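You operate a simulated robot arm through the tools that you are given. There is no shell and no other tool. Be economical: measure what you need, move in short steps, check, and stop when the job is done.

The job below is to be done with a simulated two-armed robot. You get a single attempt, and the scene is never put back.

Task
Take the napkin from the table top and lay it out flat on the worktop under the window.

The check looks at the end state, three seconds after you hand in, the way a careful person would. Anything else that was tipped, shoved, dropped, spilled or broken makes it a failure. Flat cloth is picked up by pressing the open fingertips on it (5 to 10 N) and closing them slowly along it; thin cloth reads only 2 to 8 mm in the jaws.

Robot
Two 7-joint arms with two-finger parallel grippers on one trunk, on a base that drives. Base frame: it is fixed to the floor where the robot stands at the start and does not move with it; the origin is under the middle of the robot, x ahead of it, y to its left, z up; the surface under the hand at the start is at about z = 750. Readings come in mm, degrees, newtons and seconds.
The left shoulder is at the start at [20, 138, 1225], the right one opposite. With the tool pointing down near the work surface each hand reaches from about 100 to 460 mm from the robot's upright axis, wherever it stands, measured 20 degrees to its own side. Places, roughly: worktop under the window [-1100, -800, 900]. Payload 1.57 kg a hand.
The tool frame of a hand sits at the grasp point between the pads (the TCP): z along the fingers, y along the line on which they close. The tips reach 30 mm beyond it. The gripper opens to 80 mm. The fingers are 17 mm wide and 12 mm thick; the gripper's body (40 by 82 mm) begins 80 mm behind the TCP.
Orientation is told as [roll, pitch, yaw] about the base's x, y, z axes, in that order, counted from this pose: with the fingers straight down and closing along the base's y, the tool's x points along the base's -x, its y along +y and its z along -z.

Tools
- The arms move only by the tool play_rows. It takes "left_moves", "right_moves" or both (then of equal length, played together; a hand with none holds still); each is a list that holds one entry, the list of rows, each a list of 7 numbers: the shift along the base's x, y, z in mm, then the turn, a rotation vector about the base's x, y, z in degrees, then the opening, from 0 (shut) to 1 (fully open). In form: [[[x, y, z, rx, ry, rz, fingers], ...]]. A call has 1 to 10 rows; each row is the pose to reach, as a shift and turn from the pose commanded when the call began. Rows are played at 5 a second. More than 50 mm and 8.6 degrees between two rows, or a gripper value outside its range, and nothing of the call is played. A pose out of reach is approached as far as the arm can. The call stops where the force on the tool passes 40 N (or 10 N more than at its start, if that is more) or the arm is blocked; 0.2 s more then pass. The fingers move at their own pace (about 45 mm/s each) and stop on an object; they squeeze with about 42 N. The grip force told is the motor's: it shows also when the fingers shut on nothing. Time passes only in rows, and 0.2 s behind the last, so rows that repeat a pose let the fingers close. It gives the time, the measured TCP pose, the force on the tool (base axes), the opening and the grip force at its end, in the units of the frame above (readings bear some noise), with the torque about the TCP (base axes, N m) and any sound that the robot's microphone picked up.
- Cameras (640 x 400 px; columns grow to the right, rows downward): "scene" is now at [184.6, -19.5, 1107.1]; the picture's right is [-0.23, -0.97, 0.00], its down [-0.57, 0.14, -0.81] and it looks along [0.79, -0.19, -0.59] (base axes); focal length 214 px, centre (320, 200). "left" rides on the left gripper at [72, 7, -122] in its tool frame; the picture's right is [-0.09, 1.00, 0.00], its down [-0.84, -0.08, -0.54] and it looks along [-0.54, -0.05, 0.84] (tool axes); focal length 238 px, centre (320, 200). "right" rides on the right gripper at [72, -7, -122] in its tool frame; the picture's right is [0.09, 1.00, 0.00], its down [-0.84, 0.08, -0.54] and it looks along [-0.54, 0.05, 0.84] (tool axes); focal length 238 px, centre (320, 200). There is no depth. A picture from a camera that has moved, and an enlarged one, comes with that camera's place and axes in the base frame and with its lens.
- get_image(camera): a new picture of that camera. The clock stands still meanwhile.
- slide_trunk(by): slides the trunk up (or, below 0, down) by that many mm; the arms and the scene camera ride with it, the base frame stays. It gives what a move gives, with no picture.
- steer(legs): drives the robot by 1 to 6 legs, each [ahead, left, turn to the left] in mm, mm and degrees, along the robot's own axes; the way and the turn of a leg run together, so that a leg with both is an arc; at most 1500 mm and 180 degrees a leg. The arms and the cameras ride along, it lands a little off, and it stops where it bumps. It gives what a move gives.
- pan_tilt(pan, tilt): turns the head with the scene camera to pan (to the left, within 60 degrees either way) and tilt (down, from -29 to 69), counted from straight ahead of the robot. It gives what a move gives.
- enlarge(camera, box): a new picture of the part [left, top, right, bottom] of that camera's present view, enlarged. The clock stands still meanwhile.
- sign_off(): hands the job in; it is judged then, once.

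Go step by step. Nothing tells you exact positions but the pictures and the camera data: compare them with the known pose of the tool, close in by small moves and look again before you grip or let go. The budget is 120 turns and 92 pictures, counting those below and the enlarged ones. Unless the task says otherwise, let go and move clear before handing in, and close with one line.

The tools are called after "Call:" by a JSON object that holds its "fn" and its "kwargs". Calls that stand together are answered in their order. play_rows: Moves the arms, as the interface text tells. Its arguments: {"type":"object","properties":{"left_moves":{"type":"array"},"right_moves":{"type":"array"}},"required":[]} The other tools are called the same way: slide_trunk (by) slides the trunk up or down; steer (legs) drives the base; pan_tilt (pan, tilt) turns the head that bears the scene camera; get_image (camera) takes a picture; enlarge (camera, box) takes an enlarged picture of a part of a camera's view; sign_off () hands the job in.

At the start:

```text
clock: 0.0
left_tcp_pos: [393.5, 81.9, 926.9]
left_ee_rot: [0.0, 0.0, 0.0]
left_contact_force: [-0.7, 0.2, -0.7]
left_torque: [0.02, -0.02, 0.01]
left_grip_width: 79.9
left_grasp_force: 0.0
right_tcp_pos: [349.8, -152.2, 990.5]
right_ee_rot: [0.1, 0.0, 0.0]
right_contact_force: [-0.1, -0.7, -1.3]
right_torque: [0.03, -0.02, 0.01]
right_grip_width: 80.0
right_grasp_force: 0.0
trunk travel left (down, up): [-600.0, 640.0]
robot x, y, heading: [-1.1, -1.2, 0.1]
head pan, tilt: [-13.4, 36.0]
```

scene: 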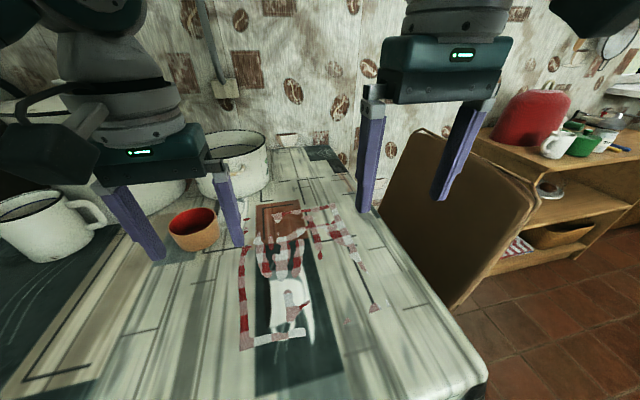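
right: 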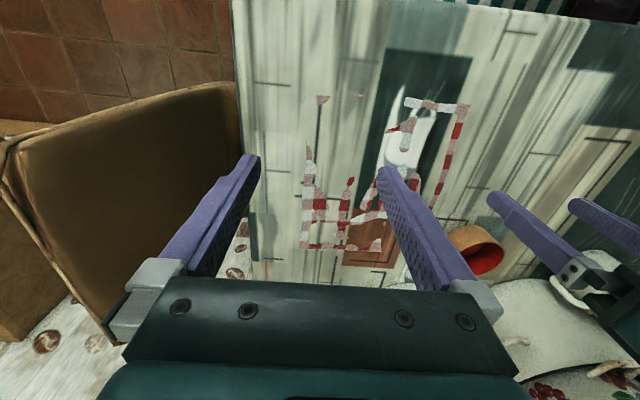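
left: 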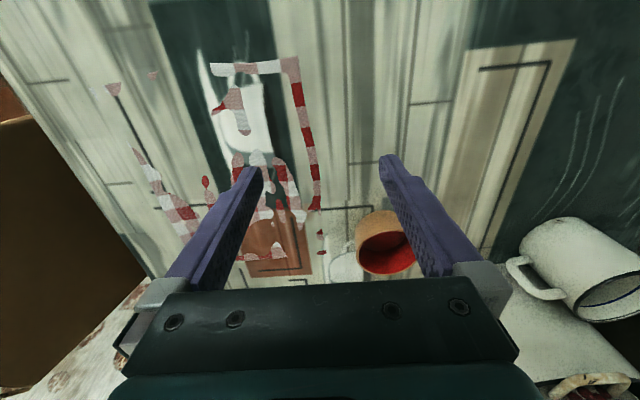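

I see a red-and-white checked cloth on the table top ahead, partly hard to tell from the table's pattern; I'll enlarge the view before moving.

Call:
{"fn": "enlarge", "kwargs": {"camera": "scene", "box": [200, 180, 420, 370]}}

Call:
{"fn": "enlarge", "kwargs": {"camera": "right", "box": [240, 40, 520, 280]}}

```text
2.11 times, centred on (310, 275) of scene
camera zoom: at [184.6, -19.5, 1107.1], right [-0.23, -0.97, 0.0], down [-0.57, 0.14, -0.81], along [0.79, -0.19, -0.59], focal length 452 px, centre (341, 42)
```

zoom: 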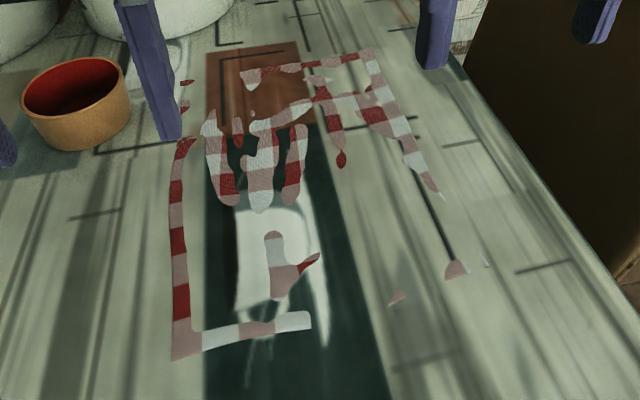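

```text
1.67 times, centred on (380, 160) of right
camera zoom: at [279.6, -159.0, 1114.6], right [-0.09, 1.0, 0.0], down [0.84, 0.08, 0.54], along [0.54, 0.05, -0.84], focal length 397 px, centre (220, 267)
```

zoom: 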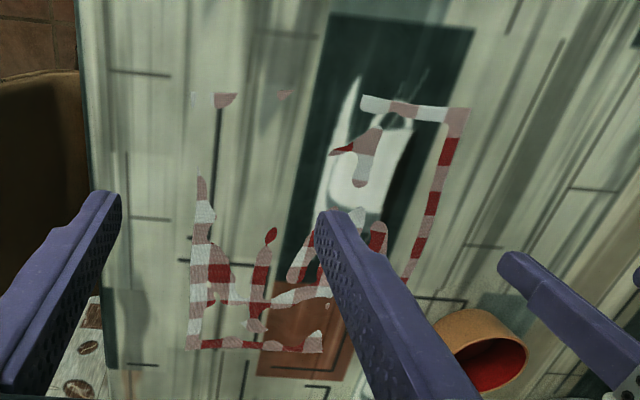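

The napkin lies about x 332–630, y −160–65 at z ≈ 750, close to flat. Before gripping I'll look around for the worktop and free floor.

Call:
{"fn": "pan_tilt", "kwargs": {"pan": -60, "tilt": 20}}

Call:
{"fn": "get_image", "kwargs": {"camera": "scene"}}

Call:
{"fn": "pan_tilt", "kwargs": {"pan": 60, "tilt": 20}}

Call:
{"fn": "get_image", "kwargs": {"camera": "scene"}}

```text
clock: 1.1
left_tcp_pos: [394.2, 81.9, 927.2]
left_ee_rot: [0.0, 0.0, 0.0]
left_contact_force: [0.2, 0.1, 0.0]
left_torque: [-0.01, 0.0, 0.0]
left_grip_width: 80.2
left_grasp_force: 0.0
right_tcp_pos: [349.2, -153.2, 990.0]
right_ee_rot: [-0.1, 0.0, 0.0]
right_contact_force: [0.5, 1.0, 0.6]
right_torque: [0.03, -0.02, 0.01]
right_grip_width: 79.9
right_grasp_force: 0.0
trunk travel left (down, up): [-600.0, 640.0]
robot x, y, heading: [-3.1, -1.3, 0.3]
head pan, tilt: [-60.0, 20.0]
```

```text
86 pictures are left
camera scene: at [146.2, -79.8, 1132.5], right [-0.87, -0.5, 0.0], down [-0.17, 0.3, -0.94], along [0.47, -0.81, -0.34], focal length 214 px, centre (320, 200)
```

scene: 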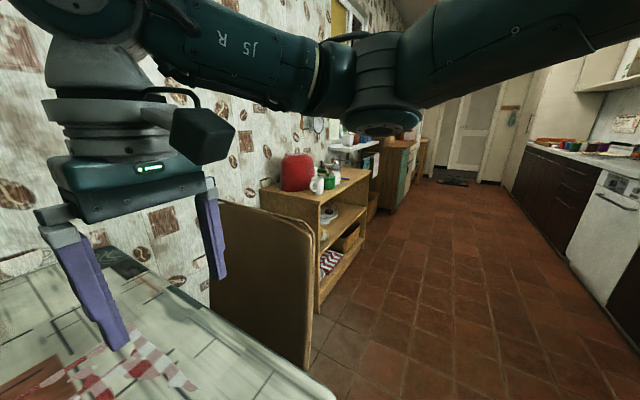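

```text
clock: 3.1
left_tcp_pos: [394.2, 81.6, 926.4]
left_ee_rot: [0.0, 0.0, 0.1]
left_contact_force: [-0.1, 0.7, -0.3]
left_torque: [-0.03, -0.02, 0.0]
left_grip_width: 80.0
left_grasp_force: 0.0
right_tcp_pos: [349.7, -153.0, 990.5]
right_ee_rot: [0.0, 0.0, 0.0]
right_contact_force: [-0.2, -0.4, -0.3]
right_torque: [-0.01, 0.0, 0.0]
right_grip_width: 80.1
right_grasp_force: 0.0
trunk travel left (down, up): [-600.0, 640.0]
robot x, y, heading: [0.3, 0.2, 0.0]
head pan, tilt: [60.0, 20.0]
```

```text
85 pictures are left
camera scene: at [146.2, 81.4, 1132.6], right [0.87, -0.5, 0.0], down [-0.17, -0.3, -0.94], along [0.47, 0.81, -0.34], focal length 214 px, centre (320, 200)
```

scene: 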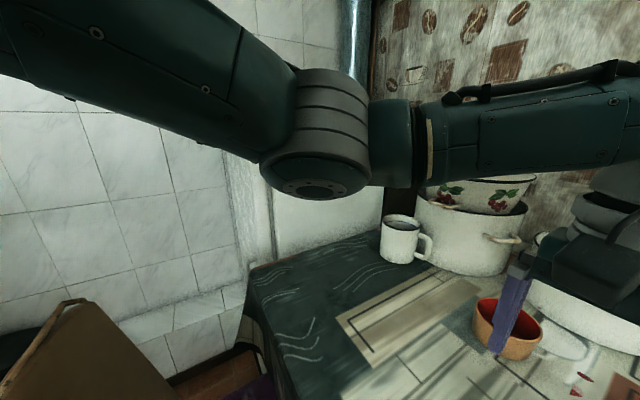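

The worktop is the white counter across the aisle behind me. I'll back off a little, turn right to face along the aisle, and look at it before deciding how to grip.

Call:
{"fn": "steer", "kwargs": {"legs": [[-120, 0, 0], [0, 0, -90]]}}

Call:
{"fn": "pan_tilt", "kwargs": {"pan": -60, "tilt": 15}}

Call:
{"fn": "get_image", "kwargs": {"camera": "scene"}}

Call:
{"fn": "pan_tilt", "kwargs": {"pan": 0, "tilt": 30}}

Call:
{"fn": "get_image", "kwargs": {"camera": "scene"}}

```text
clock: 8.2
left_tcp_pos: [-37.8, -393.6, 927.4]
left_ee_rot: [0.0, 0.0, -89.8]
left_contact_force: [1.1, 0.7, 0.3]
left_torque: [-0.01, -0.04, -0.06]
left_grip_width: 80.0
left_grasp_force: 0.1
right_tcp_pos: [-271.7, -350.5, 990.6]
right_ee_rot: [-0.1, 0.0, -89.8]
right_contact_force: [-0.1, -0.3, -0.1]
right_torque: [0.0, -0.01, 0.0]
right_grip_width: 79.8
right_grasp_force: 0.0
trunk travel left (down, up): [-600.0, 640.0]
robot x, y, heading: [-121.5, -1.1, -90.0]
head pan, tilt: [60.0, 20.0]
```

```text
clock: 10.2
left_tcp_pos: [-37.4, -394.1, 927.5]
left_ee_rot: [0.0, 0.0, -89.8]
left_contact_force: [-0.2, 0.1, -0.2]
left_torque: [-0.01, 0.04, 0.0]
left_grip_width: 79.9
left_grasp_force: 0.0
right_tcp_pos: [-272.0, -349.8, 991.5]
right_ee_rot: [-0.1, 0.0, -89.8]
right_contact_force: [0.4, -0.8, -0.2]
right_torque: [0.0, -0.01, -0.03]
right_grip_width: 80.1
right_grasp_force: 0.2
trunk travel left (down, up): [-600.0, 640.0]
robot x, y, heading: [-122.5, -0.1, -90.1]
head pan, tilt: [-60.0, 15.0]
```

```text
84 pictures are left
camera scene: at [-201.6, -145.9, 1140.7], right [-0.5, 0.86, 0.0], down [0.22, 0.13, -0.97], along [-0.83, -0.49, -0.26], focal length 214 px, centre (320, 200)
```

scene: 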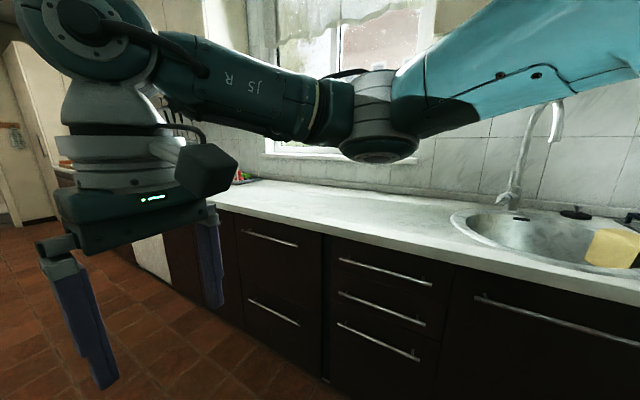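

```text
clock: 11.5
left_tcp_pos: [-38.2, -393.9, 926.7]
left_ee_rot: [0.0, 0.0, -89.8]
left_contact_force: [-0.4, -0.2, -0.2]
left_torque: [0.01, 0.02, -0.03]
left_grip_width: 79.9
left_grasp_force: 0.0
right_tcp_pos: [-270.8, -348.1, 990.1]
right_ee_rot: [-0.1, 0.0, -89.8]
right_contact_force: [0.2, 0.6, 0.5]
right_torque: [0.0, 0.0, -0.04]
right_grip_width: 79.9
right_grasp_force: 0.2
trunk travel left (down, up): [-600.0, 640.0]
robot x, y, heading: [-123.3, 1.5, -89.7]
head pan, tilt: [0.0, 30.0]
```

```text
83 pictures are left
camera scene: at [-120.6, -189.3, 1116.5], right [-1.0, 0.0, 0.0], down [0.0, 0.5, -0.87], along [0.0, -0.87, -0.5], focal length 214 px, centre (320, 200)
```

scene: 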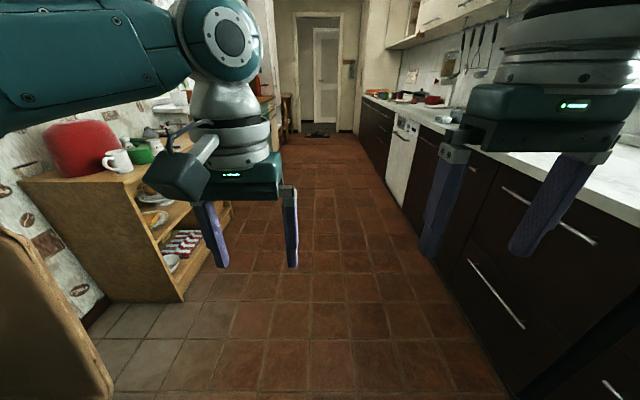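

The worktop is clear between the sink (y ≈ −150) and the clutter (y ≈ −1380), with its front edge near x ≈ −670 and wall near −1200. I'll return to the table and grip the napkin's two near corners.

Call:
{"fn": "steer", "kwargs": {"legs": [[0, 0, 90], [120, 0, 0]]}}

Call:
{"fn": "pan_tilt", "kwargs": {"pan": -5, "tilt": 50}}

Call:
{"fn": "get_image", "kwargs": {"camera": "scene"}}

```text
clock: 16.5
left_tcp_pos: [391.6, 81.7, 927.4]
left_ee_rot: [-0.1, 0.0, 0.0]
left_contact_force: [-0.2, 0.3, 0.0]
left_torque: [0.01, -0.01, 0.04]
left_grip_width: 80.1
left_grasp_force: 0.1
right_tcp_pos: [347.0, -151.4, 990.7]
right_ee_rot: [0.0, -0.1, -0.1]
right_contact_force: [0.5, -0.1, 0.0]
right_torque: [0.02, -0.01, -0.01]
right_grip_width: 80.3
right_grasp_force: 0.1
trunk travel left (down, up): [-600.0, 640.0]
robot x, y, heading: [0.2, -1.5, -0.1]
head pan, tilt: [0.0, 30.0]
```

```text
clock: 17.4
left_tcp_pos: [390.8, 81.7, 925.9]
left_ee_rot: [0.0, 0.1, 0.1]
left_contact_force: [-0.4, 0.1, 0.6]
left_torque: [0.03, 0.0, -0.04]
left_grip_width: 80.0
left_grasp_force: 0.1
right_tcp_pos: [346.8, -152.7, 991.1]
right_ee_rot: [0.0, 0.0, 0.1]
right_contact_force: [1.0, 0.3, 0.1]
right_torque: [-0.03, -0.03, 0.04]
right_grip_width: 80.1
right_grasp_force: 0.1
trunk travel left (down, up): [-600.0, 640.0]
robot x, y, heading: [-2.5, 1.7, -0.1]
head pan, tilt: [-5.0, 50.0]
```

```text
82 pictures are left
camera scene: at [173.2, -6.0, 1087.0], right [-0.09, -1.0, 0.0], down [-0.76, 0.07, -0.64], along [0.64, -0.06, -0.77], focal length 214 px, centre (320, 200)
```

scene: 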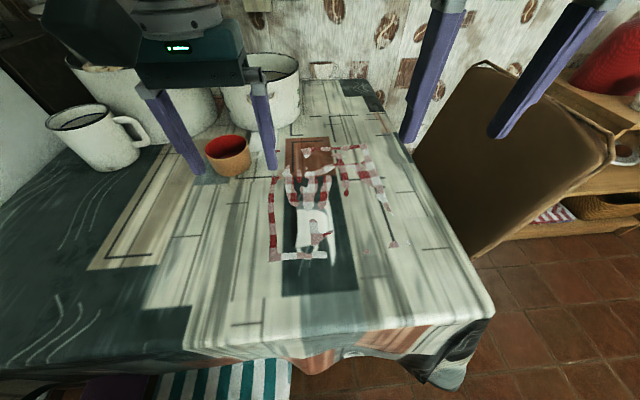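

The table matches my estimate: near corners about (331, 62) and (339, −158). I'll bring both hands down above those corners with fingers narrowed to about 30 mm.

Call:
{"fn": "play_rows", "kwargs": {"left_moves": [[[-10, -12, -20, 0, 0, 0, 0.375], [-20, -25, -50, 0, 0, 0, 0.375], [-30, -40, -80, 0, 0, 0, 0.375], [-39, -54, -110, 0, 0, 0, 0.375], [-39, -54, -130, 0, 0, 0, 0.375], [-39, -54, -130, 0, 0, 0, 0.375]]], "right_moves": [[[2, 6, -40, 0, 0, 0, 0.375], [4, 12, -80, 0, 0, 0, 0.375], [6, 20, -120, 0, 0, 0, 0.375], [8, 27, -160, 0, 0, 0, 0.375], [8, 27, -195, 0, 0, 0, 0.375], [8, 27, -195, 0, 0, 0, 0.375]]]}}

Call:
{"fn": "get_image", "kwargs": {"camera": "scene"}}

Call:
{"fn": "get_image", "kwargs": {"camera": "left"}}

Call:
{"fn": "get_image", "kwargs": {"camera": "right"}}

```text
clock: 18.8
left_tcp_pos: [351.3, 27.5, 796.6]
left_ee_rot: [0.0, 0.1, 0.0]
left_contact_force: [-0.4, 1.0, 0.4]
left_torque: [0.03, 0.02, 0.0]
left_grip_width: 30.1
left_grasp_force: 0.1
right_tcp_pos: [353.5, -124.3, 796.3]
right_ee_rot: [0.0, 0.0, 0.0]
right_contact_force: [0.5, -0.3, -0.3]
right_torque: [-0.02, -0.01, 0.02]
right_grip_width: 29.9
right_grasp_force: 0.1
trunk travel left (down, up): [-600.0, 640.0]
robot x, y, heading: [-7.0, -0.1, 0.0]
head pan, tilt: [-5.0, 50.0]
```

```text
81 pictures are left
camera scene: at [173.1, -6.0, 1087.0], right [-0.09, -1.0, 0.0], down [-0.76, 0.07, -0.64], along [0.64, -0.06, -0.77], focal length 214 px, centre (320, 200)
```

scene: 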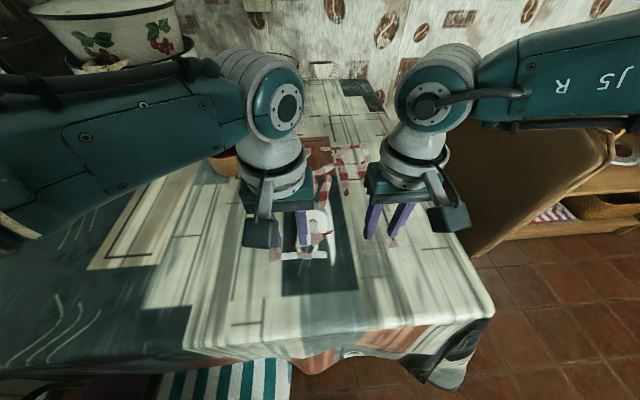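

```text
80 pictures are left
camera left: at [280.0, 33.9, 918.7], right [0.09, 1.0, 0.0], down [0.84, -0.08, 0.54], along [0.54, -0.05, -0.84], focal length 238 px, centre (320, 200)
```

left: 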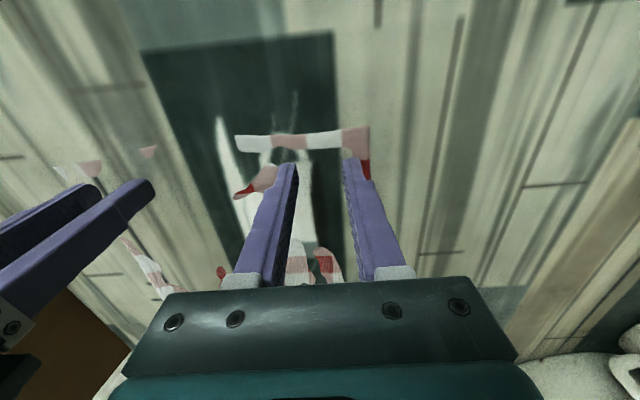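

```text
79 pictures are left
camera right: at [283.4, -130.7, 919.1], right [-0.09, 1.0, 0.0], down [0.84, 0.08, 0.54], along [0.54, 0.05, -0.84], focal length 238 px, centre (320, 200)
```

right: 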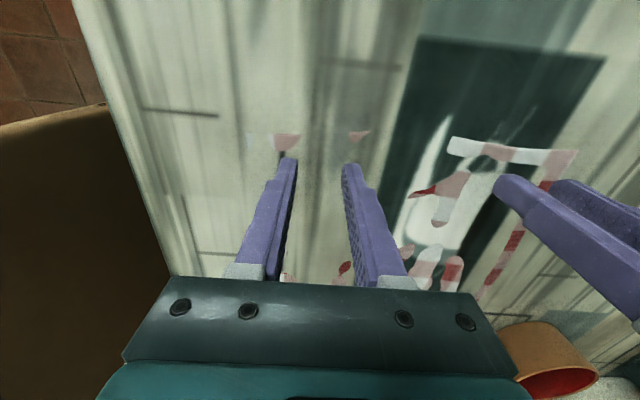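

Fingers are over both near corners, about 20 mm inside the near edge. I'll lower until light contact.

Call:
{"fn": "play_rows", "kwargs": {"left_moves": [[[0, 0, -8, 0, 0, 0, 0.375], [0, 0, -13, 0, 0, 0, 0.375], [0, 0, -16, 0, 0, 0, 0.375], [0, 0, -16, 0, 0, 0, 0.375]]], "right_moves": [[[0, 0, -8, 0, 0, 0, 0.375], [0, 0, -13, 0, 0, 0, 0.375], [0, 0, -16, 0, 0, 0, 0.375], [0, 0, -16, 0, 0, 0, 0.375]]]}}

```text
clock: 19.8
left_tcp_pos: [352.1, 26.4, 781.9]
left_ee_rot: [0.1, 0.1, 0.0]
left_contact_force: [-1.1, -0.6, 1.2]
left_torque: [-0.01, 0.02, -0.02]
left_grip_width: 30.1
left_grasp_force: 0.1
right_tcp_pos: [356.3, -124.8, 781.6]
right_ee_rot: [0.1, 0.0, 0.0]
right_contact_force: [-4.1, 0.4, 20.6]
right_torque: [-0.22, 0.16, -0.05]
right_grip_width: 29.8
right_grasp_force: 0.2
trunk travel left (down, up): [-600.0, 640.0]
robot x, y, heading: [-7.2, -1.9, 0.2]
head pan, tilt: [-5.0, 50.0]
```

Right touches with 20 N, left is nearly there; I'll trim both toward 5–10 N.

Call:
{"fn": "play_rows", "kwargs": {"left_moves": [[[0, 0, -1.0, 0, 0, 0, 0.375], [0, 0, -1.0, 0, 0, 0, 0.375]]], "right_moves": [[[0, 0, 0.8, 0, 0, 0, 0.375], [0, 0, 0.8, 0, 0, 0, 0.375]]]}}

```text
clock: 20.4
left_tcp_pos: [354.1, 25.9, 781.4]
left_ee_rot: [0.0, -0.2, -0.2]
left_contact_force: [-1.8, -0.2, 9.6]
left_torque: [0.14, 0.06, 0.0]
left_grip_width: 30.2
left_grasp_force: 0.1
right_tcp_pos: [356.8, -124.9, 782.2]
right_ee_rot: [0.2, -0.1, 0.0]
right_contact_force: [-0.7, 2.0, 14.2]
right_torque: [-0.04, 0.1, 0.0]
right_grip_width: 29.5
right_grasp_force: 0.1
trunk travel left (down, up): [-600.0, 640.0]
robot x, y, heading: [-1.0, -2.1, 0.4]
head pan, tilt: [-5.0, 50.0]
```

Left 9.6 N, right 14 N; I'll raise the right slightly and close both slowly.

Call:
{"fn": "play_rows", "kwargs": {"left_moves": [[[0, 0, 0, 0, 0, 0, 0.34], [0, 0, 0, 0, 0, 0, 0.29], [0, 0, 0, 0, 0, 0, 0.24], [0, 0, 0, 0, 0, 0, 0.19], [0, 0, 0, 0, 0, 0, 0.14], [0, 0, 0, 0, 0, 0, 0.09], [0, 0, 0, 0, 0, 0, 0.05], [0, 0, 0, 0, 0, 0, 0], [0, 0, 0, 0, 0, 0, 0], [0, 0, 0, 0, 0, 0, 0]]], "right_moves": [[[0, 0, 0.4, 0, 0, 0, 0.34], [0, 0, 0.4, 0, 0, 0, 0.29], [0, 0, 0.4, 0, 0, 0, 0.24], [0, 0, 0.4, 0, 0, 0, 0.19], [0, 0, 0.4, 0, 0, 0, 0.14], [0, 0, 0.4, 0, 0, 0, 0.09], [0, 0, 0.4, 0, 0, 0, 0.05], [0, 0, 0.4, 0, 0, 0, 0], [0, 0, 0.4, 0, 0, 0, 0], [0, 0, 0.4, 0, 0, 0, 0]]]}}

Call:
{"fn": "enlarge", "kwargs": {"camera": "left", "box": [200, 80, 480, 280]}}

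Call:
{"fn": "enlarge", "kwargs": {"camera": "right", "box": [200, 80, 480, 280]}}

```text
clock: 22.6
left_tcp_pos: [353.7, 25.7, 780.5]
left_ee_rot: [-0.1, -0.1, 0.0]
left_contact_force: [-2.2, -8.6, 17.4]
left_torque: [-0.18, 0.07, 0.01]
left_grip_width: 1.8
left_grasp_force: 23.4
right_tcp_pos: [356.7, -124.6, 782.3]
right_ee_rot: [0.1, -0.2, 0.0]
right_contact_force: [0.4, 8.7, 11.8]
right_torque: [0.29, -0.08, 0.02]
right_grip_width: 1.7
right_grasp_force: 23.9
trunk travel left (down, up): [-600.0, 640.0]
robot x, y, heading: [-1.5, 1.3, -0.0]
head pan, tilt: [-5.0, 50.0]
```

```text
2.00 times, centred on (340, 180) of left
camera zoom: at [282.6, 34.1, 902.2], right [0.09, 1.0, 0.0], down [0.84, -0.08, 0.54], along [0.54, -0.05, -0.84], focal length 477 px, centre (280, 240)
```

zoom: 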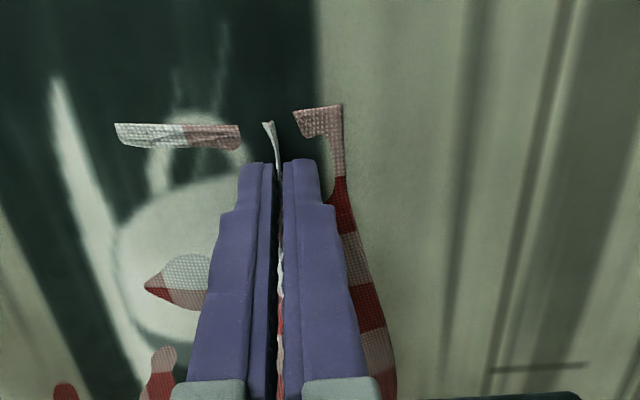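

```text
2.00 times, centred on (340, 180) of right
camera zoom: at [286.2, -131.1, 905.8], right [-0.09, 1.0, 0.0], down [0.84, 0.08, 0.54], along [0.54, 0.05, -0.84], focal length 477 px, centre (280, 240)
```

zoom: 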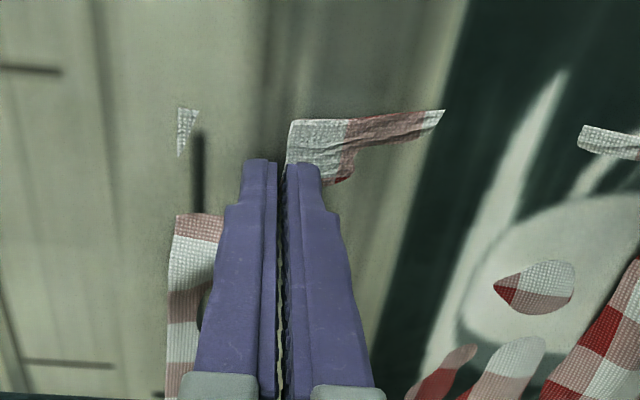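

A fold of cloth stands between the fingers on both sides. I'll lift gently 60 mm and check.

Call:
{"fn": "play_rows", "kwargs": {"left_moves": [[[0, 0, 10, 0, 0, 0, 0], [0, 0, 20, 0, 0, 0, 0], [0, 0, 32, 0, 0, 0, 0], [0, 0, 46, 0, 0, 0, 0], [0, 0, 60, 0, 0, 0, 0], [0, 0, 60, 0, 0, 0, 0]]], "right_moves": [[[0, 0, 10, 0, 0, 0, 0], [0, 0, 20, 0, 0, 0, 0], [0, 0, 32, 0, 0, 0, 0], [0, 0, 46, 0, 0, 0, 0], [0, 0, 60, 0, 0, 0, 0], [0, 0, 60, 0, 0, 0, 0]]]}}

Call:
{"fn": "get_image", "kwargs": {"camera": "left"}}

Call:
{"fn": "get_image", "kwargs": {"camera": "right"}}

Call:
{"fn": "get_image", "kwargs": {"camera": "scene"}}

```text
clock: 24.0
left_tcp_pos: [352.3, 26.1, 839.2]
left_ee_rot: [0.0, 0.0, 0.0]
left_contact_force: [0.1, -13.0, 0.8]
left_torque: [-0.37, 0.02, -0.03]
left_grip_width: 1.8
left_grasp_force: 23.9
right_tcp_pos: [354.4, -127.0, 842.4]
right_ee_rot: [0.1, 0.0, 0.1]
right_contact_force: [-0.4, 12.5, 0.1]
right_torque: [0.41, -0.01, 0.05]
right_grip_width: 1.4
right_grasp_force: 23.6
trunk travel left (down, up): [-600.0, 640.0]
robot x, y, heading: [-7.0, -3.2, 0.3]
head pan, tilt: [-5.0, 50.0]
```

```text
76 pictures are left
camera left: at [280.9, 34.5, 960.5], right [0.09, 1.0, 0.0], down [0.84, -0.08, 0.54], along [0.54, -0.05, -0.84], focal length 238 px, centre (320, 200)
```

left: 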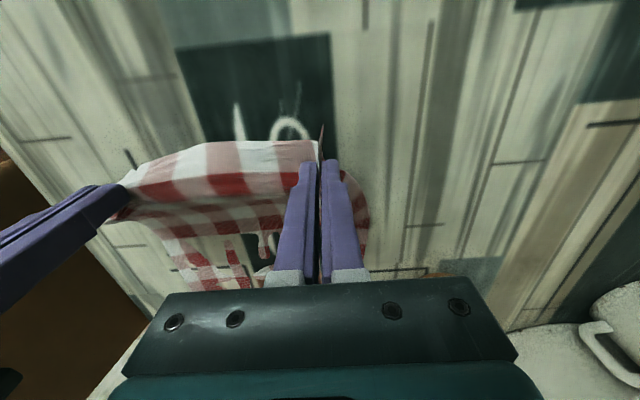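

```text
75 pictures are left
camera right: at [284.5, -133.0, 965.5], right [-0.09, 1.0, 0.0], down [0.84, 0.08, 0.54], along [0.54, 0.05, -0.84], focal length 238 px, centre (320, 200)
```

right: 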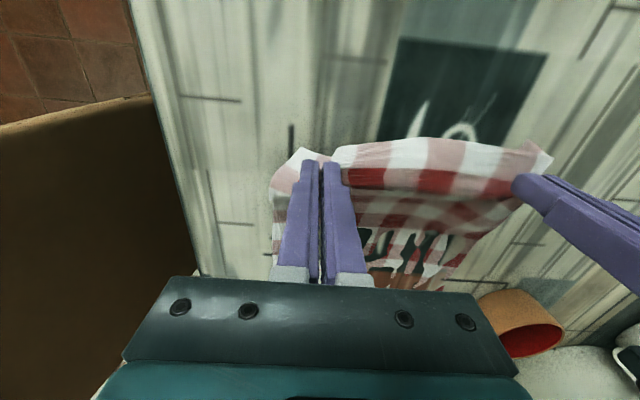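

```text
74 pictures are left
camera scene: at [173.1, -6.0, 1087.0], right [-0.09, -1.0, 0.0], down [-0.76, 0.07, -0.64], along [0.64, -0.06, -0.77], focal length 214 px, centre (320, 200)
```

scene: 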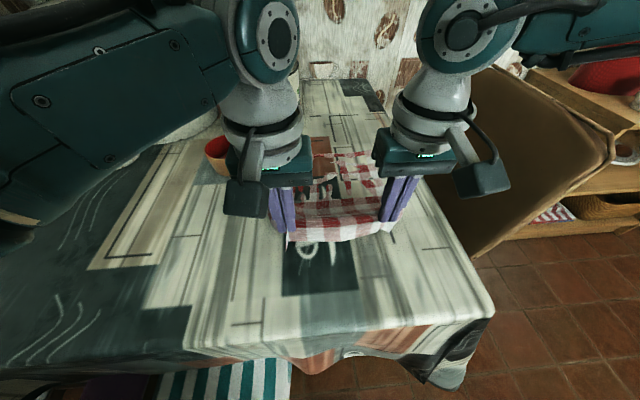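

Both hands hold the edge with about 13 N between them; I'll ease them 5 mm toward each other, then raise the trunk to lift the cloth clear of the table.

Call:
{"fn": "play_rows", "kwargs": {"left_moves": [[[0, -3, 5, 0, 0, 0, 0], [0, -5, 10, 0, 0, 0, 0]]], "right_moves": [[[0, 3, 5, 0, 0, 0, 0], [0, 5, 10, 0, 0, 0, 0]]]}}

Call:
{"fn": "slide_trunk", "kwargs": {"by": 200}}

Call:
{"fn": "get_image", "kwargs": {"camera": "scene"}}

```text
clock: 24.6
left_tcp_pos: [351.4, 25.0, 849.4]
left_ee_rot: [0.3, 0.1, 0.1]
left_contact_force: [-0.5, -1.3, 0.1]
left_torque: [-0.02, 0.0, 0.0]
left_grip_width: 1.9
left_grasp_force: 23.2
right_tcp_pos: [355.2, -122.1, 850.7]
right_ee_rot: [-0.3, 0.1, -0.1]
right_contact_force: [-0.1, 2.3, 1.3]
right_torque: [0.04, 0.0, 0.03]
right_grip_width: 1.4
right_grasp_force: 22.9
trunk travel left (down, up): [-600.0, 640.0]
robot x, y, heading: [-3.2, 0.5, -0.0]
head pan, tilt: [-5.0, 50.0]
```

```text
clock: 26.7
left_tcp_pos: [350.5, 22.4, 1049.5]
left_ee_rot: [0.1, 0.0, 0.0]
left_contact_force: [-0.1, 0.0, -0.2]
left_torque: [0.0, -0.01, 0.01]
left_grip_width: 1.6
left_grasp_force: 23.5
right_tcp_pos: [355.0, -121.1, 1050.6]
right_ee_rot: [0.0, 0.0, 0.0]
right_contact_force: [0.1, 0.1, 0.1]
right_torque: [0.0, 0.02, 0.02]
right_grip_width: 1.4
right_grasp_force: 22.8
trunk travel left (down, up): [-800.0, 440.0]
robot x, y, heading: [-2.8, 0.6, 0.1]
head pan, tilt: [-5.0, 50.0]
```

```text
73 pictures are left
camera scene: at [173.1, -6.0, 1286.9], right [-0.09, -1.0, 0.0], down [-0.76, 0.07, -0.64], along [0.64, -0.06, -0.77], focal length 214 px, centre (320, 200)
```

scene: 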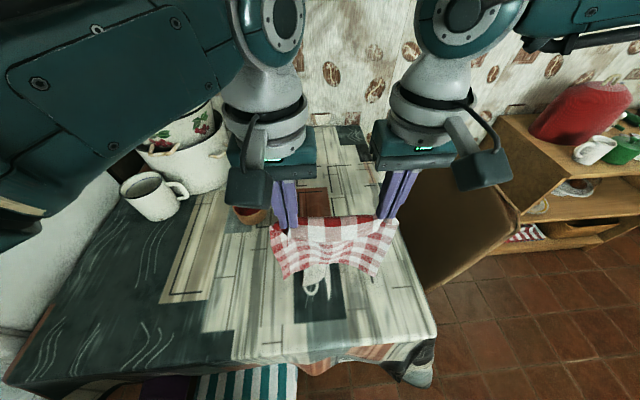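

The cloth hangs cleanly from both hands. I'll raise more and drive: back, turn right, along the aisle, turn right to face the worktop.

Call:
{"fn": "slide_trunk", "kwargs": {"by": 230}}

Call:
{"fn": "steer", "kwargs": {"legs": [[-120, 0, 0], [0, 0, -90], [740, 0, 0], [0, 0, -90]]}}

Call:
{"fn": "get_image", "kwargs": {"camera": "scene"}}

```text
clock: 29.1
left_tcp_pos: [352.7, 23.1, 1279.7]
left_ee_rot: [0.1, 0.0, 0.1]
left_contact_force: [0.1, -0.3, 0.3]
left_torque: [-0.01, 0.0, -0.04]
left_grip_width: 1.7
left_grasp_force: 23.4
right_tcp_pos: [353.8, -120.3, 1280.9]
right_ee_rot: [0.1, 0.0, 0.0]
right_contact_force: [-0.4, -0.3, -0.4]
right_torque: [0.01, -0.01, 0.02]
right_grip_width: 1.4
right_grasp_force: 24.0
trunk travel left (down, up): [-1030.0, 210.0]
robot x, y, heading: [0.8, 3.0, 0.0]
head pan, tilt: [-5.0, 50.0]
```

```text
clock: 41.7
left_tcp_pos: [-472.0, -766.0, 1279.3]
left_ee_rot: [0.0, -0.1, 179.9]
left_contact_force: [0.1, -0.7, 0.0]
left_torque: [0.01, 0.01, 0.02]
left_grip_width: 1.6
left_grasp_force: 23.5
right_tcp_pos: [-474.7, -622.9, 1280.5]
right_ee_rot: [0.0, 0.0, 180.0]
right_contact_force: [-0.4, -0.3, 0.5]
right_torque: [0.0, 0.02, 0.01]
right_grip_width: 1.3
right_grasp_force: 23.4
trunk travel left (down, up): [-1030.0, 210.0]
robot x, y, heading: [-117.1, -742.0, 179.7]
head pan, tilt: [-5.0, 50.0]
```

```text
72 pictures are left
camera scene: at [-294.8, -735.7, 1517.0], right [0.09, 1.0, 0.0], down [0.76, -0.07, -0.64], along [-0.64, 0.06, -0.77], focal length 214 px, centre (320, 200)
```

scene: 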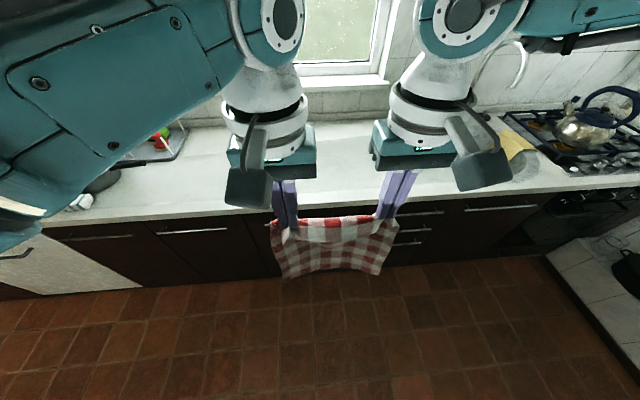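

Worktop ahead is clear here, edge roughly x ≈ −770 and z ≈ 890. I'll drive 330 mm closer with the cloth held above it.

Call:
{"fn": "steer", "kwargs": {"legs": [[330, 0, 0]]}}

Call:
{"fn": "get_image", "kwargs": {"camera": "scene"}}

Call:
{"fn": "get_image", "kwargs": {"camera": "left"}}

```text
clock: 43.8
left_tcp_pos: [-801.8, -763.7, 1279.3]
left_ee_rot: [0.0, 0.0, 179.8]
left_contact_force: [0.5, -0.9, 1.0]
left_torque: [-0.01, -0.01, 0.0]
left_grip_width: 1.6
left_grasp_force: 23.7
right_tcp_pos: [-803.3, -619.7, 1280.6]
right_ee_rot: [0.0, 0.0, 179.8]
right_contact_force: [0.4, 0.3, -0.7]
right_torque: [0.0, -0.02, -0.02]
right_grip_width: 1.3
right_grasp_force: 23.6
trunk travel left (down, up): [-1030.0, 210.0]
robot x, y, heading: [-449.4, -738.2, 179.6]
head pan, tilt: [-5.0, 50.0]
```

```text
71 pictures are left
camera scene: at [-623.6, -733.9, 1517.0], right [0.09, 1.0, 0.0], down [0.76, -0.07, -0.64], along [-0.64, 0.06, -0.77], focal length 214 px, centre (320, 200)
```

scene: 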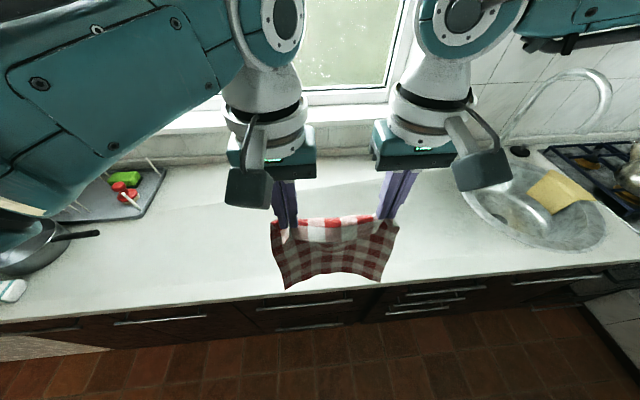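

```text
70 pictures are left
camera left: at [-729.1, -769.9, 1400.5], right [-0.1, -1.0, 0.0], down [-0.84, 0.08, 0.54], along [-0.54, 0.05, -0.84], focal length 238 px, centre (320, 200)
```

left: 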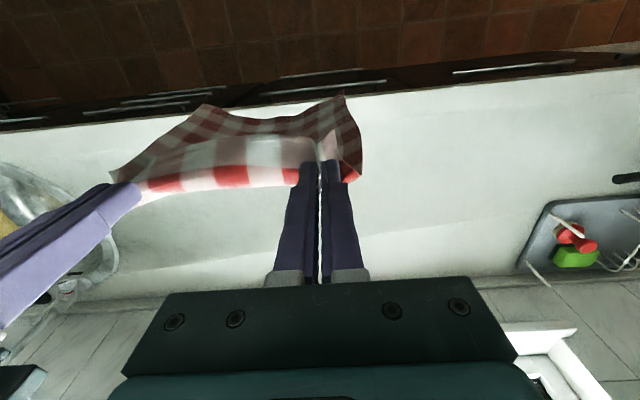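

The worktop is clear from the tray (y ≈ −1150) to the sink. I'll check the gap between the base and the cabinets by looking down before closing in further.

Call:
{"fn": "pan_tilt", "kwargs": {"pan": 0, "tilt": 69}}

Call:
{"fn": "get_image", "kwargs": {"camera": "scene"}}

```text
clock: 44.7
left_tcp_pos: [-802.5, -764.5, 1279.8]
left_ee_rot: [0.1, 0.0, 179.7]
left_contact_force: [-0.6, -0.4, -0.9]
left_torque: [0.03, -0.01, 0.05]
left_grip_width: 1.8
left_grasp_force: 23.9
right_tcp_pos: [-804.3, -619.4, 1281.0]
right_ee_rot: [0.0, -0.1, 179.6]
right_contact_force: [0.2, 1.1, 0.2]
right_torque: [0.0, -0.01, 0.07]
right_grip_width: 1.3
right_grasp_force: 23.4
trunk travel left (down, up): [-1030.0, 210.0]
robot x, y, heading: [-446.1, -743.9, 179.5]
head pan, tilt: [0.0, 68.8]
```

```text
69 pictures are left
camera scene: at [-602.9, -740.7, 1495.1], right [0.01, 1.0, 0.0], down [0.93, -0.01, -0.36], along [-0.36, 0.0, -0.93], focal length 214 px, centre (320, 200)
```

scene: 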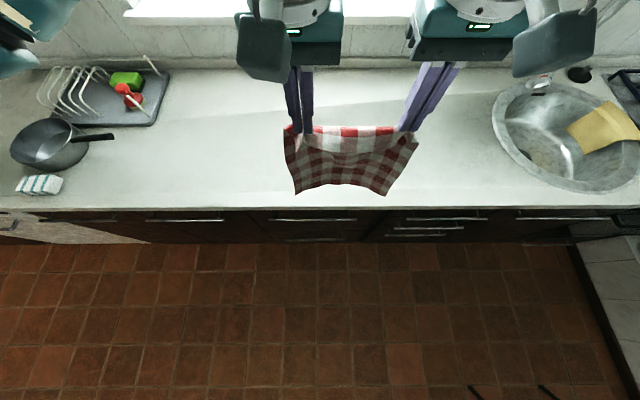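

The top view confirms worktop edge at x ≈ −815, wall ≈ −1416, and free space ahead. I'll close in 80 mm, then pitch the hands forward and reach out so the far edge can touch down well inside the worktop.

Call:
{"fn": "steer", "kwargs": {"legs": [[80, 0, 0]]}}

Call:
{"fn": "play_rows", "kwargs": {"left_moves": [[[-15, 0, 0, 0, 8, 0, 0], [-40, 0, 0, 0, 16, 0, 0], [-70, 0, 0, 0, 24, 0, 0], [-100, 0, 0, 0, 32, 0, 0], [-130, 0, 0, 0, 40, 0, 0], [-160, 0, 0, 0, 48, 0, 0], [-160, 0, 0, 0, 48, 0, 0]]], "right_moves": [[[-15, 0, 0, 0, 8, 0, 0], [-40, 0, 0, 0, 16, 0, 0], [-70, 0, 0, 0, 24, 0, 0], [-100, 0, 0, 0, 32, 0, 0], [-130, 0, 0, 0, 40, 0, 0], [-160, 0, 0, 0, 48, 0, 0], [-160, 0, 0, 0, 48, 0, 0]]]}}

Call:
{"fn": "get_image", "kwargs": {"camera": "scene"}}

```text
clock: 45.7
left_tcp_pos: [-881.8, -763.4, 1278.4]
left_ee_rot: [0.0, 0.0, 179.7]
left_contact_force: [0.6, 1.0, -0.2]
left_torque: [-0.02, 0.01, 0.04]
left_grip_width: 1.8
left_grasp_force: 23.7
right_tcp_pos: [-883.8, -619.4, 1280.6]
right_ee_rot: [0.0, 0.0, 179.7]
right_contact_force: [-0.6, 0.4, 0.2]
right_torque: [0.0, 0.03, 0.0]
right_grip_width: 1.3
right_grasp_force: 23.6
trunk travel left (down, up): [-1030.0, 210.0]
robot x, y, heading: [-527.0, -743.1, 179.6]
head pan, tilt: [0.0, 68.8]
```

```text
clock: 47.3
left_tcp_pos: [-1042.0, -762.9, 1280.9]
left_ee_rot: [0.2, -48.0, 179.6]
left_contact_force: [-0.2, 0.2, 0.5]
left_torque: [-0.01, -0.02, 0.02]
left_grip_width: 1.6
left_grasp_force: 23.5
right_tcp_pos: [-1045.1, -620.3, 1283.2]
right_ee_rot: [0.3, -47.9, 179.7]
right_contact_force: [0.4, -0.4, -0.7]
right_torque: [-0.01, 0.02, 0.03]
right_grip_width: 1.5
right_grasp_force: 23.4
trunk travel left (down, up): [-1030.0, 210.0]
robot x, y, heading: [-526.7, -740.7, 179.5]
head pan, tilt: [0.0, 68.8]
```

```text
68 pictures are left
camera scene: at [-682.6, -740.4, 1495.0], right [0.0, 1.0, 0.0], down [0.93, 0.0, -0.36], along [-0.36, 0.0, -0.93], focal length 214 px, centre (320, 200)
```

scene: 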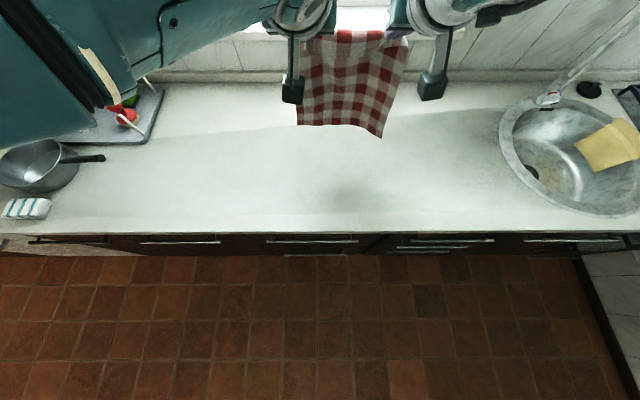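

Reach is fine and the cloth hangs straight. I'll extend to x ≈ −1150 and lower the trunk until the hem is just above the worktop.

Call:
{"fn": "play_rows", "kwargs": {"left_moves": [[[-25, 0, 0, 0, 0, 0, 0], [-55, 0, 0, 0, 0, 0, 0], [-85, 0, 0, 0, 0, 0, 0], [-105, 0, 0, 0, 0, 0, 0], [-105, 0, 0, 0, 0, 0, 0]]], "right_moves": [[[-25, 0, 0, 0, 0, 0, 0], [-55, 0, 0, 0, 0, 0, 0], [-85, 0, 0, 0, 0, 0, 0], [-105, 0, 0, 0, 0, 0, 0], [-105, 0, 0, 0, 0, 0, 0]]]}}

Call:
{"fn": "slide_trunk", "kwargs": {"by": -90}}

Call:
{"fn": "pan_tilt", "kwargs": {"pan": 0, "tilt": 45}}

Call:
{"fn": "get_image", "kwargs": {"camera": "scene"}}

```text
clock: 48.5
left_tcp_pos: [-1089.3, -798.8, 1306.4]
left_ee_rot: [0.8, -47.7, 179.5]
left_contact_force: [0.5, 0.2, -0.9]
left_torque: [-0.02, 0.0, 0.0]
left_grip_width: 1.8
left_grasp_force: 23.2
left hand out of reach, approached as far as the arm can: row 1, 2, 3, 4, 5
right_tcp_pos: [-1102.7, -603.7, 1295.4]
right_ee_rot: [-0.2, -47.9, 179.6]
right_contact_force: [0.2, -0.1, 0.4]
right_torque: [0.02, -0.02, -0.02]
right_grip_width: 0.0
right_grasp_force: 20.7
right hand out of reach, approached as far as the arm can: row 2, 3, 4, 5
trunk travel left (down, up): [-1030.0, 210.0]
robot x, y, heading: [-527.6, -740.1, 180.1]
head pan, tilt: [0.0, 68.8]
```

```text
clock: 49.8
left_tcp_pos: [-1089.6, -795.0, 1217.2]
left_ee_rot: [0.3, -48.0, 179.6]
left_contact_force: [0.0, 0.0, -0.1]
left_torque: [0.03, 0.02, 0.02]
left_grip_width: 1.6
left_grasp_force: 23.8
right_tcp_pos: [-1102.2, -608.3, 1205.7]
right_ee_rot: [0.3, -48.0, 179.7]
right_contact_force: [0.6, 0.3, -0.1]
right_torque: [0.03, 0.02, -0.01]
right_grip_width: 0.2
right_grasp_force: 21.2
trunk travel left (down, up): [-940.0, 300.0]
robot x, y, heading: [-524.7, -745.2, 179.8]
head pan, tilt: [0.0, 68.8]
```

```text
clock: 50.6
left_tcp_pos: [-1089.4, -795.8, 1216.1]
left_ee_rot: [0.4, -47.9, 179.6]
left_contact_force: [-0.4, 0.4, 0.0]
left_torque: [0.02, 0.01, -0.01]
left_grip_width: 1.5
left_grasp_force: 23.3
right_tcp_pos: [-1102.5, -608.1, 1205.4]
right_ee_rot: [0.2, -48.0, 179.7]
right_contact_force: [-0.6, -0.6, 0.6]
right_torque: [0.03, -0.02, -0.01]
right_grip_width: 0.0
right_grasp_force: 21.5
trunk travel left (down, up): [-940.0, 300.0]
robot x, y, heading: [-527.4, -740.2, 179.7]
head pan, tilt: [0.0, 45.0]
```

```text
67 pictures are left
camera scene: at [-708.0, -740.3, 1433.8], right [0.0, 1.0, 0.0], down [0.71, 0.0, -0.71], along [-0.71, 0.0, -0.71], focal length 214 px, centre (320, 200)
```

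scene: 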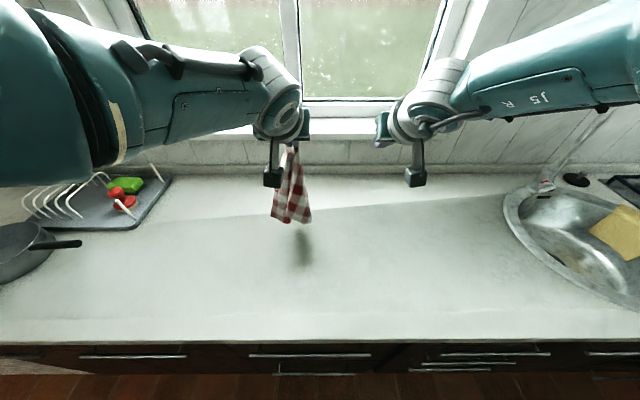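

Going past the reach limit made the hands spread, and the cloth slipped out of the right hand; it still hangs from the left one. I'll pull both hands back into comfortable reach and inspect how it hangs.

Call:
{"fn": "slide_trunk", "kwargs": {"by": 100}}

Call:
{"fn": "play_rows", "kwargs": {"left_moves": [[[40, 0, 0, 0, 0, 0, 0], [80, 0, 0, 0, 0, 0, 0], [120, 0, 0, 0, 0, 0, 0], [160, 0, 0, 0, 0, 0, 0], [190, 0, 0, 0, 0, 0, 0], [190, 0, 0, 0, 0, 0, 0]]], "right_moves": [[[40, 20, 0, 0, 0, 0, 0.2], [80, 40, 0, 0, 0, 0, 0.6], [120, 60, 0, 0, 0, 0, 1], [160, 80, 0, 0, 0, 0, 1], [190, 100, 0, 0, 0, 0, 1], [190, 100, 0, 0, 0, 0, 1]]]}}

Call:
{"fn": "get_image", "kwargs": {"camera": "scene"}}

Call:
{"fn": "get_image", "kwargs": {"camera": "right"}}

```text
clock: 52.0
left_tcp_pos: [-1090.1, -795.6, 1316.9]
left_ee_rot: [0.3, -47.9, 179.5]
left_contact_force: [-0.3, 0.4, 0.2]
left_torque: [0.01, 0.02, 0.01]
left_grip_width: 1.6
left_grasp_force: 23.4
right_tcp_pos: [-1102.9, -608.2, 1305.0]
right_ee_rot: [0.4, -48.0, 179.6]
right_contact_force: [-0.2, 0.2, -0.5]
right_torque: [0.01, -0.01, 0.02]
right_grip_width: 0.0
right_grasp_force: 21.4
trunk travel left (down, up): [-1040.0, 200.0]
robot x, y, heading: [-526.8, -743.6, 179.8]
head pan, tilt: [0.0, 45.0]
```

```text
clock: 53.4
left_tcp_pos: [-899.3, -793.8, 1317.7]
left_ee_rot: [0.4, -47.9, 179.6]
left_contact_force: [0.2, -0.2, 0.1]
left_torque: [0.04, -0.01, -0.01]
left_grip_width: 1.9
left_grasp_force: 23.3
right_tcp_pos: [-964.0, -561.0, 1350.3]
right_ee_rot: [-1.6, -45.8, 179.4]
right_contact_force: [-0.2, -0.5, 0.6]
right_torque: [-0.02, 0.03, -0.04]
right_grip_width: 79.9
right_grasp_force: 0.1
right hand out of reach, approached as far as the arm can: row 2, 3, 4, 5, 6
trunk travel left (down, up): [-1040.0, 200.0]
robot x, y, heading: [-525.5, -736.5, 179.5]
head pan, tilt: [0.0, 45.0]
```

```text
66 pictures are left
camera scene: at [-708.0, -740.4, 1533.8], right [0.0, 1.0, 0.0], down [0.71, 0.0, -0.71], along [-0.71, 0.0, -0.71], focal length 214 px, centre (320, 200)
```

scene: 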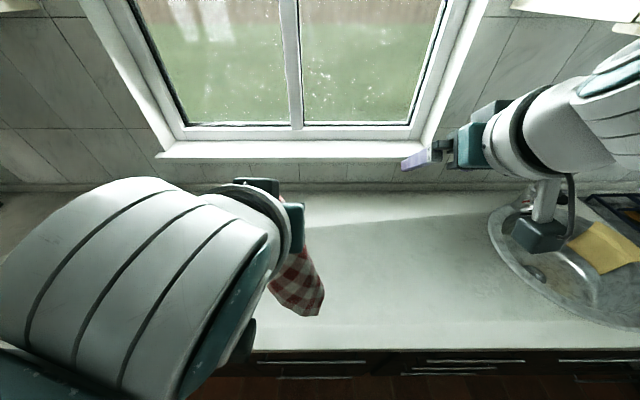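

```text
65 pictures are left
camera right: at [-824.9, -558.4, 1385.7], right [0.04, -1.0, -0.08], down [-0.2, -0.09, 0.98], along [-0.98, -0.02, -0.2], focal length 238 px, centre (320, 200)
```

right: 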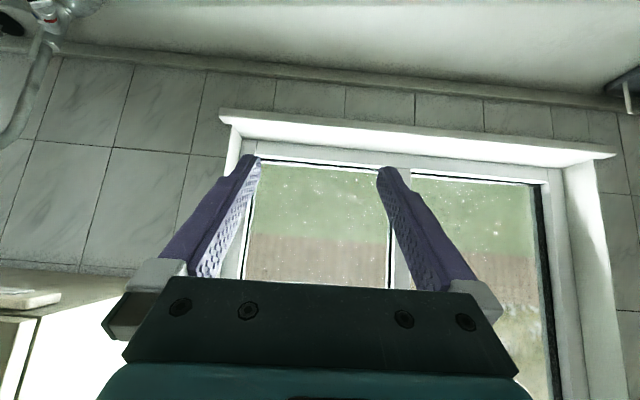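

The right arm ended awkwardly raised. I'll bring both hands back to vertical fingers, the right one a little inward, and look at the hanging cloth again.

Call:
{"fn": "play_rows", "kwargs": {"left_moves": [[[0, 0, 0, 0, -8, 0, 0], [0, 0, 0, 0, -16, 0, 0], [0, 0, 0, 0, -24, 0, 0], [0, 0, 0, 0, -32, 0, 0], [0, 0, 0, 0, -40, 0, 0], [0, 0, 0, 0, -48, 0, 0], [0, 0, 0, 0, -48, 0, 0]]], "right_moves": [[[0, -5, 0, 0, -8, 0, 1], [0, -10, 0, 0, -16, 0, 1], [0, -20, 0, 0, -24, 0, 1], [0, -30, 0, 0, -32, 0, 1], [0, -40, 0, 0, -40, 0, 1], [0, -50, 0, 0, -48, 0, 1], [0, -50, 0, 0, -48, 0, 1]]]}}

Call:
{"fn": "get_image", "kwargs": {"camera": "scene"}}

Call:
{"fn": "get_image", "kwargs": {"camera": "right"}}

Call:
{"fn": "get_image", "kwargs": {"camera": "left"}}

```text
clock: 55.0
left_tcp_pos: [-900.2, -809.6, 1312.6]
left_ee_rot: [1.6, 0.1, -179.5]
left_contact_force: [1.2, -0.7, 0.1]
left_torque: [-0.02, 0.02, -0.02]
left_grip_width: 1.5
left_grasp_force: 24.0
right_tcp_pos: [-964.2, -611.8, 1352.3]
right_ee_rot: [0.0, 0.1, 179.8]
right_contact_force: [-0.5, 0.0, -0.2]
right_torque: [0.02, -0.02, 0.03]
right_grip_width: 80.0
right_grasp_force: 0.0
trunk travel left (down, up): [-1040.0, 200.0]
robot x, y, heading: [-525.3, -740.3, 179.9]
head pan, tilt: [0.0, 45.0]
```

```text
64 pictures are left
camera scene: at [-708.0, -740.3, 1533.9], right [0.0, 1.0, 0.0], down [0.71, 0.0, -0.71], along [-0.71, 0.0, -0.71], focal length 214 px, centre (320, 200)
```

scene: 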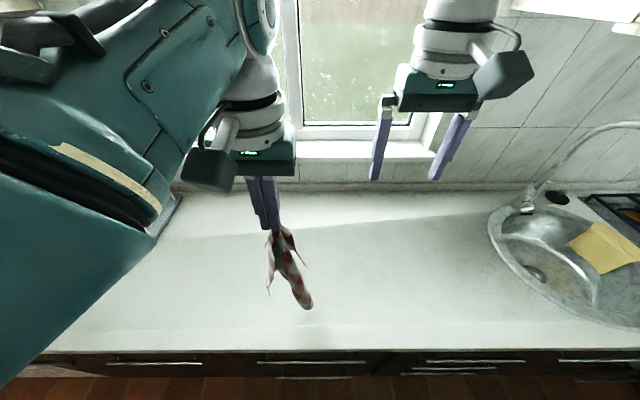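

```text
63 pictures are left
camera right: at [-890.9, -605.6, 1476.0], right [0.09, -1.0, 0.0], down [-0.84, -0.07, 0.54], along [-0.54, -0.05, -0.84], focal length 238 px, centre (320, 200)
```

right: 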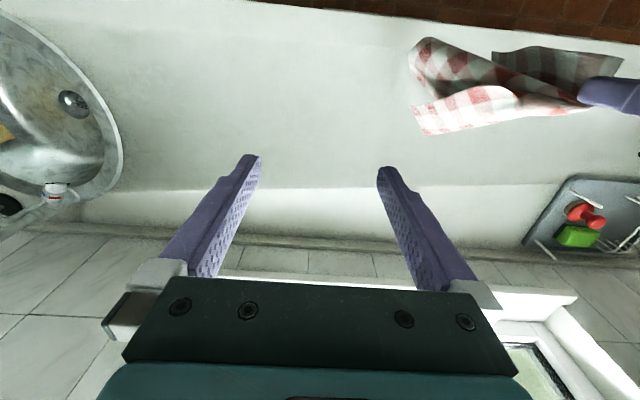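

```text
62 pictures are left
camera left: at [-828.4, -811.8, 1434.4], right [-0.08, -1.0, 0.03], down [-0.84, 0.09, 0.54], along [-0.54, 0.02, -0.84], focal length 238 px, centre (320, 200)
```

left: 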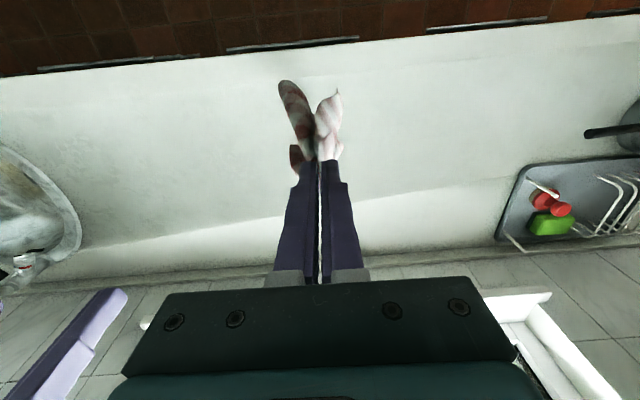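

I'll enlarge the right camera's view of the hanging cloth to identify the free corners.

Call:
{"fn": "enlarge", "kwargs": {"camera": "right", "box": [380, 10, 640, 170]}}

Call:
{"fn": "enlarge", "kwargs": {"camera": "scene", "box": [210, 160, 370, 320]}}

```text
2.46 times, centred on (510, 90) of right
camera zoom: at [-890.9, -605.6, 1476.0], right [0.09, -1.0, 0.0], down [-0.84, -0.07, 0.54], along [-0.54, -0.05, -0.84], focal length 587 px, centre (-148, 471)
```

zoom: 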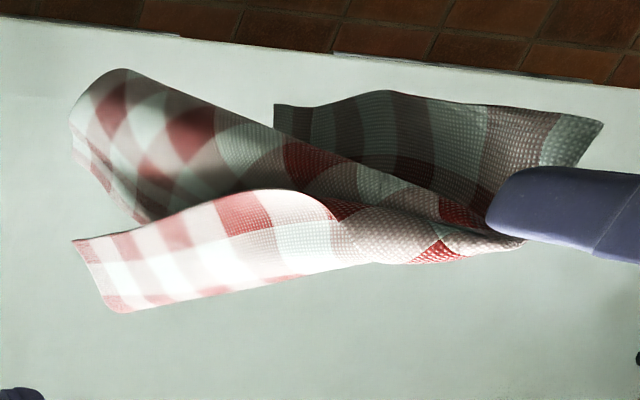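

```text
2.50 times, centred on (290, 240) of scene
camera zoom: at [-708.0, -740.3, 1533.9], right [0.0, 1.0, 0.0], down [0.71, 0.0, -0.71], along [-0.71, 0.0, -0.71], focal length 536 px, centre (395, 100)
```

zoom: 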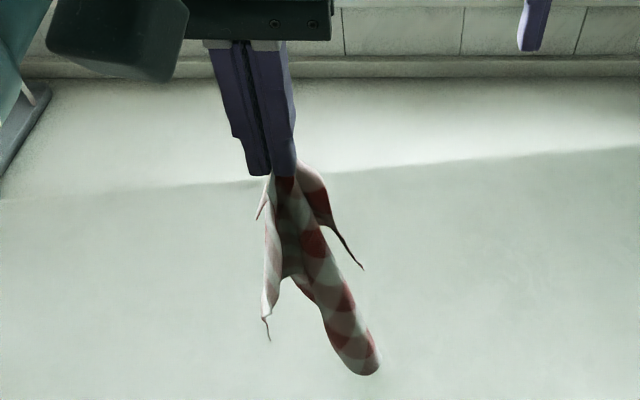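

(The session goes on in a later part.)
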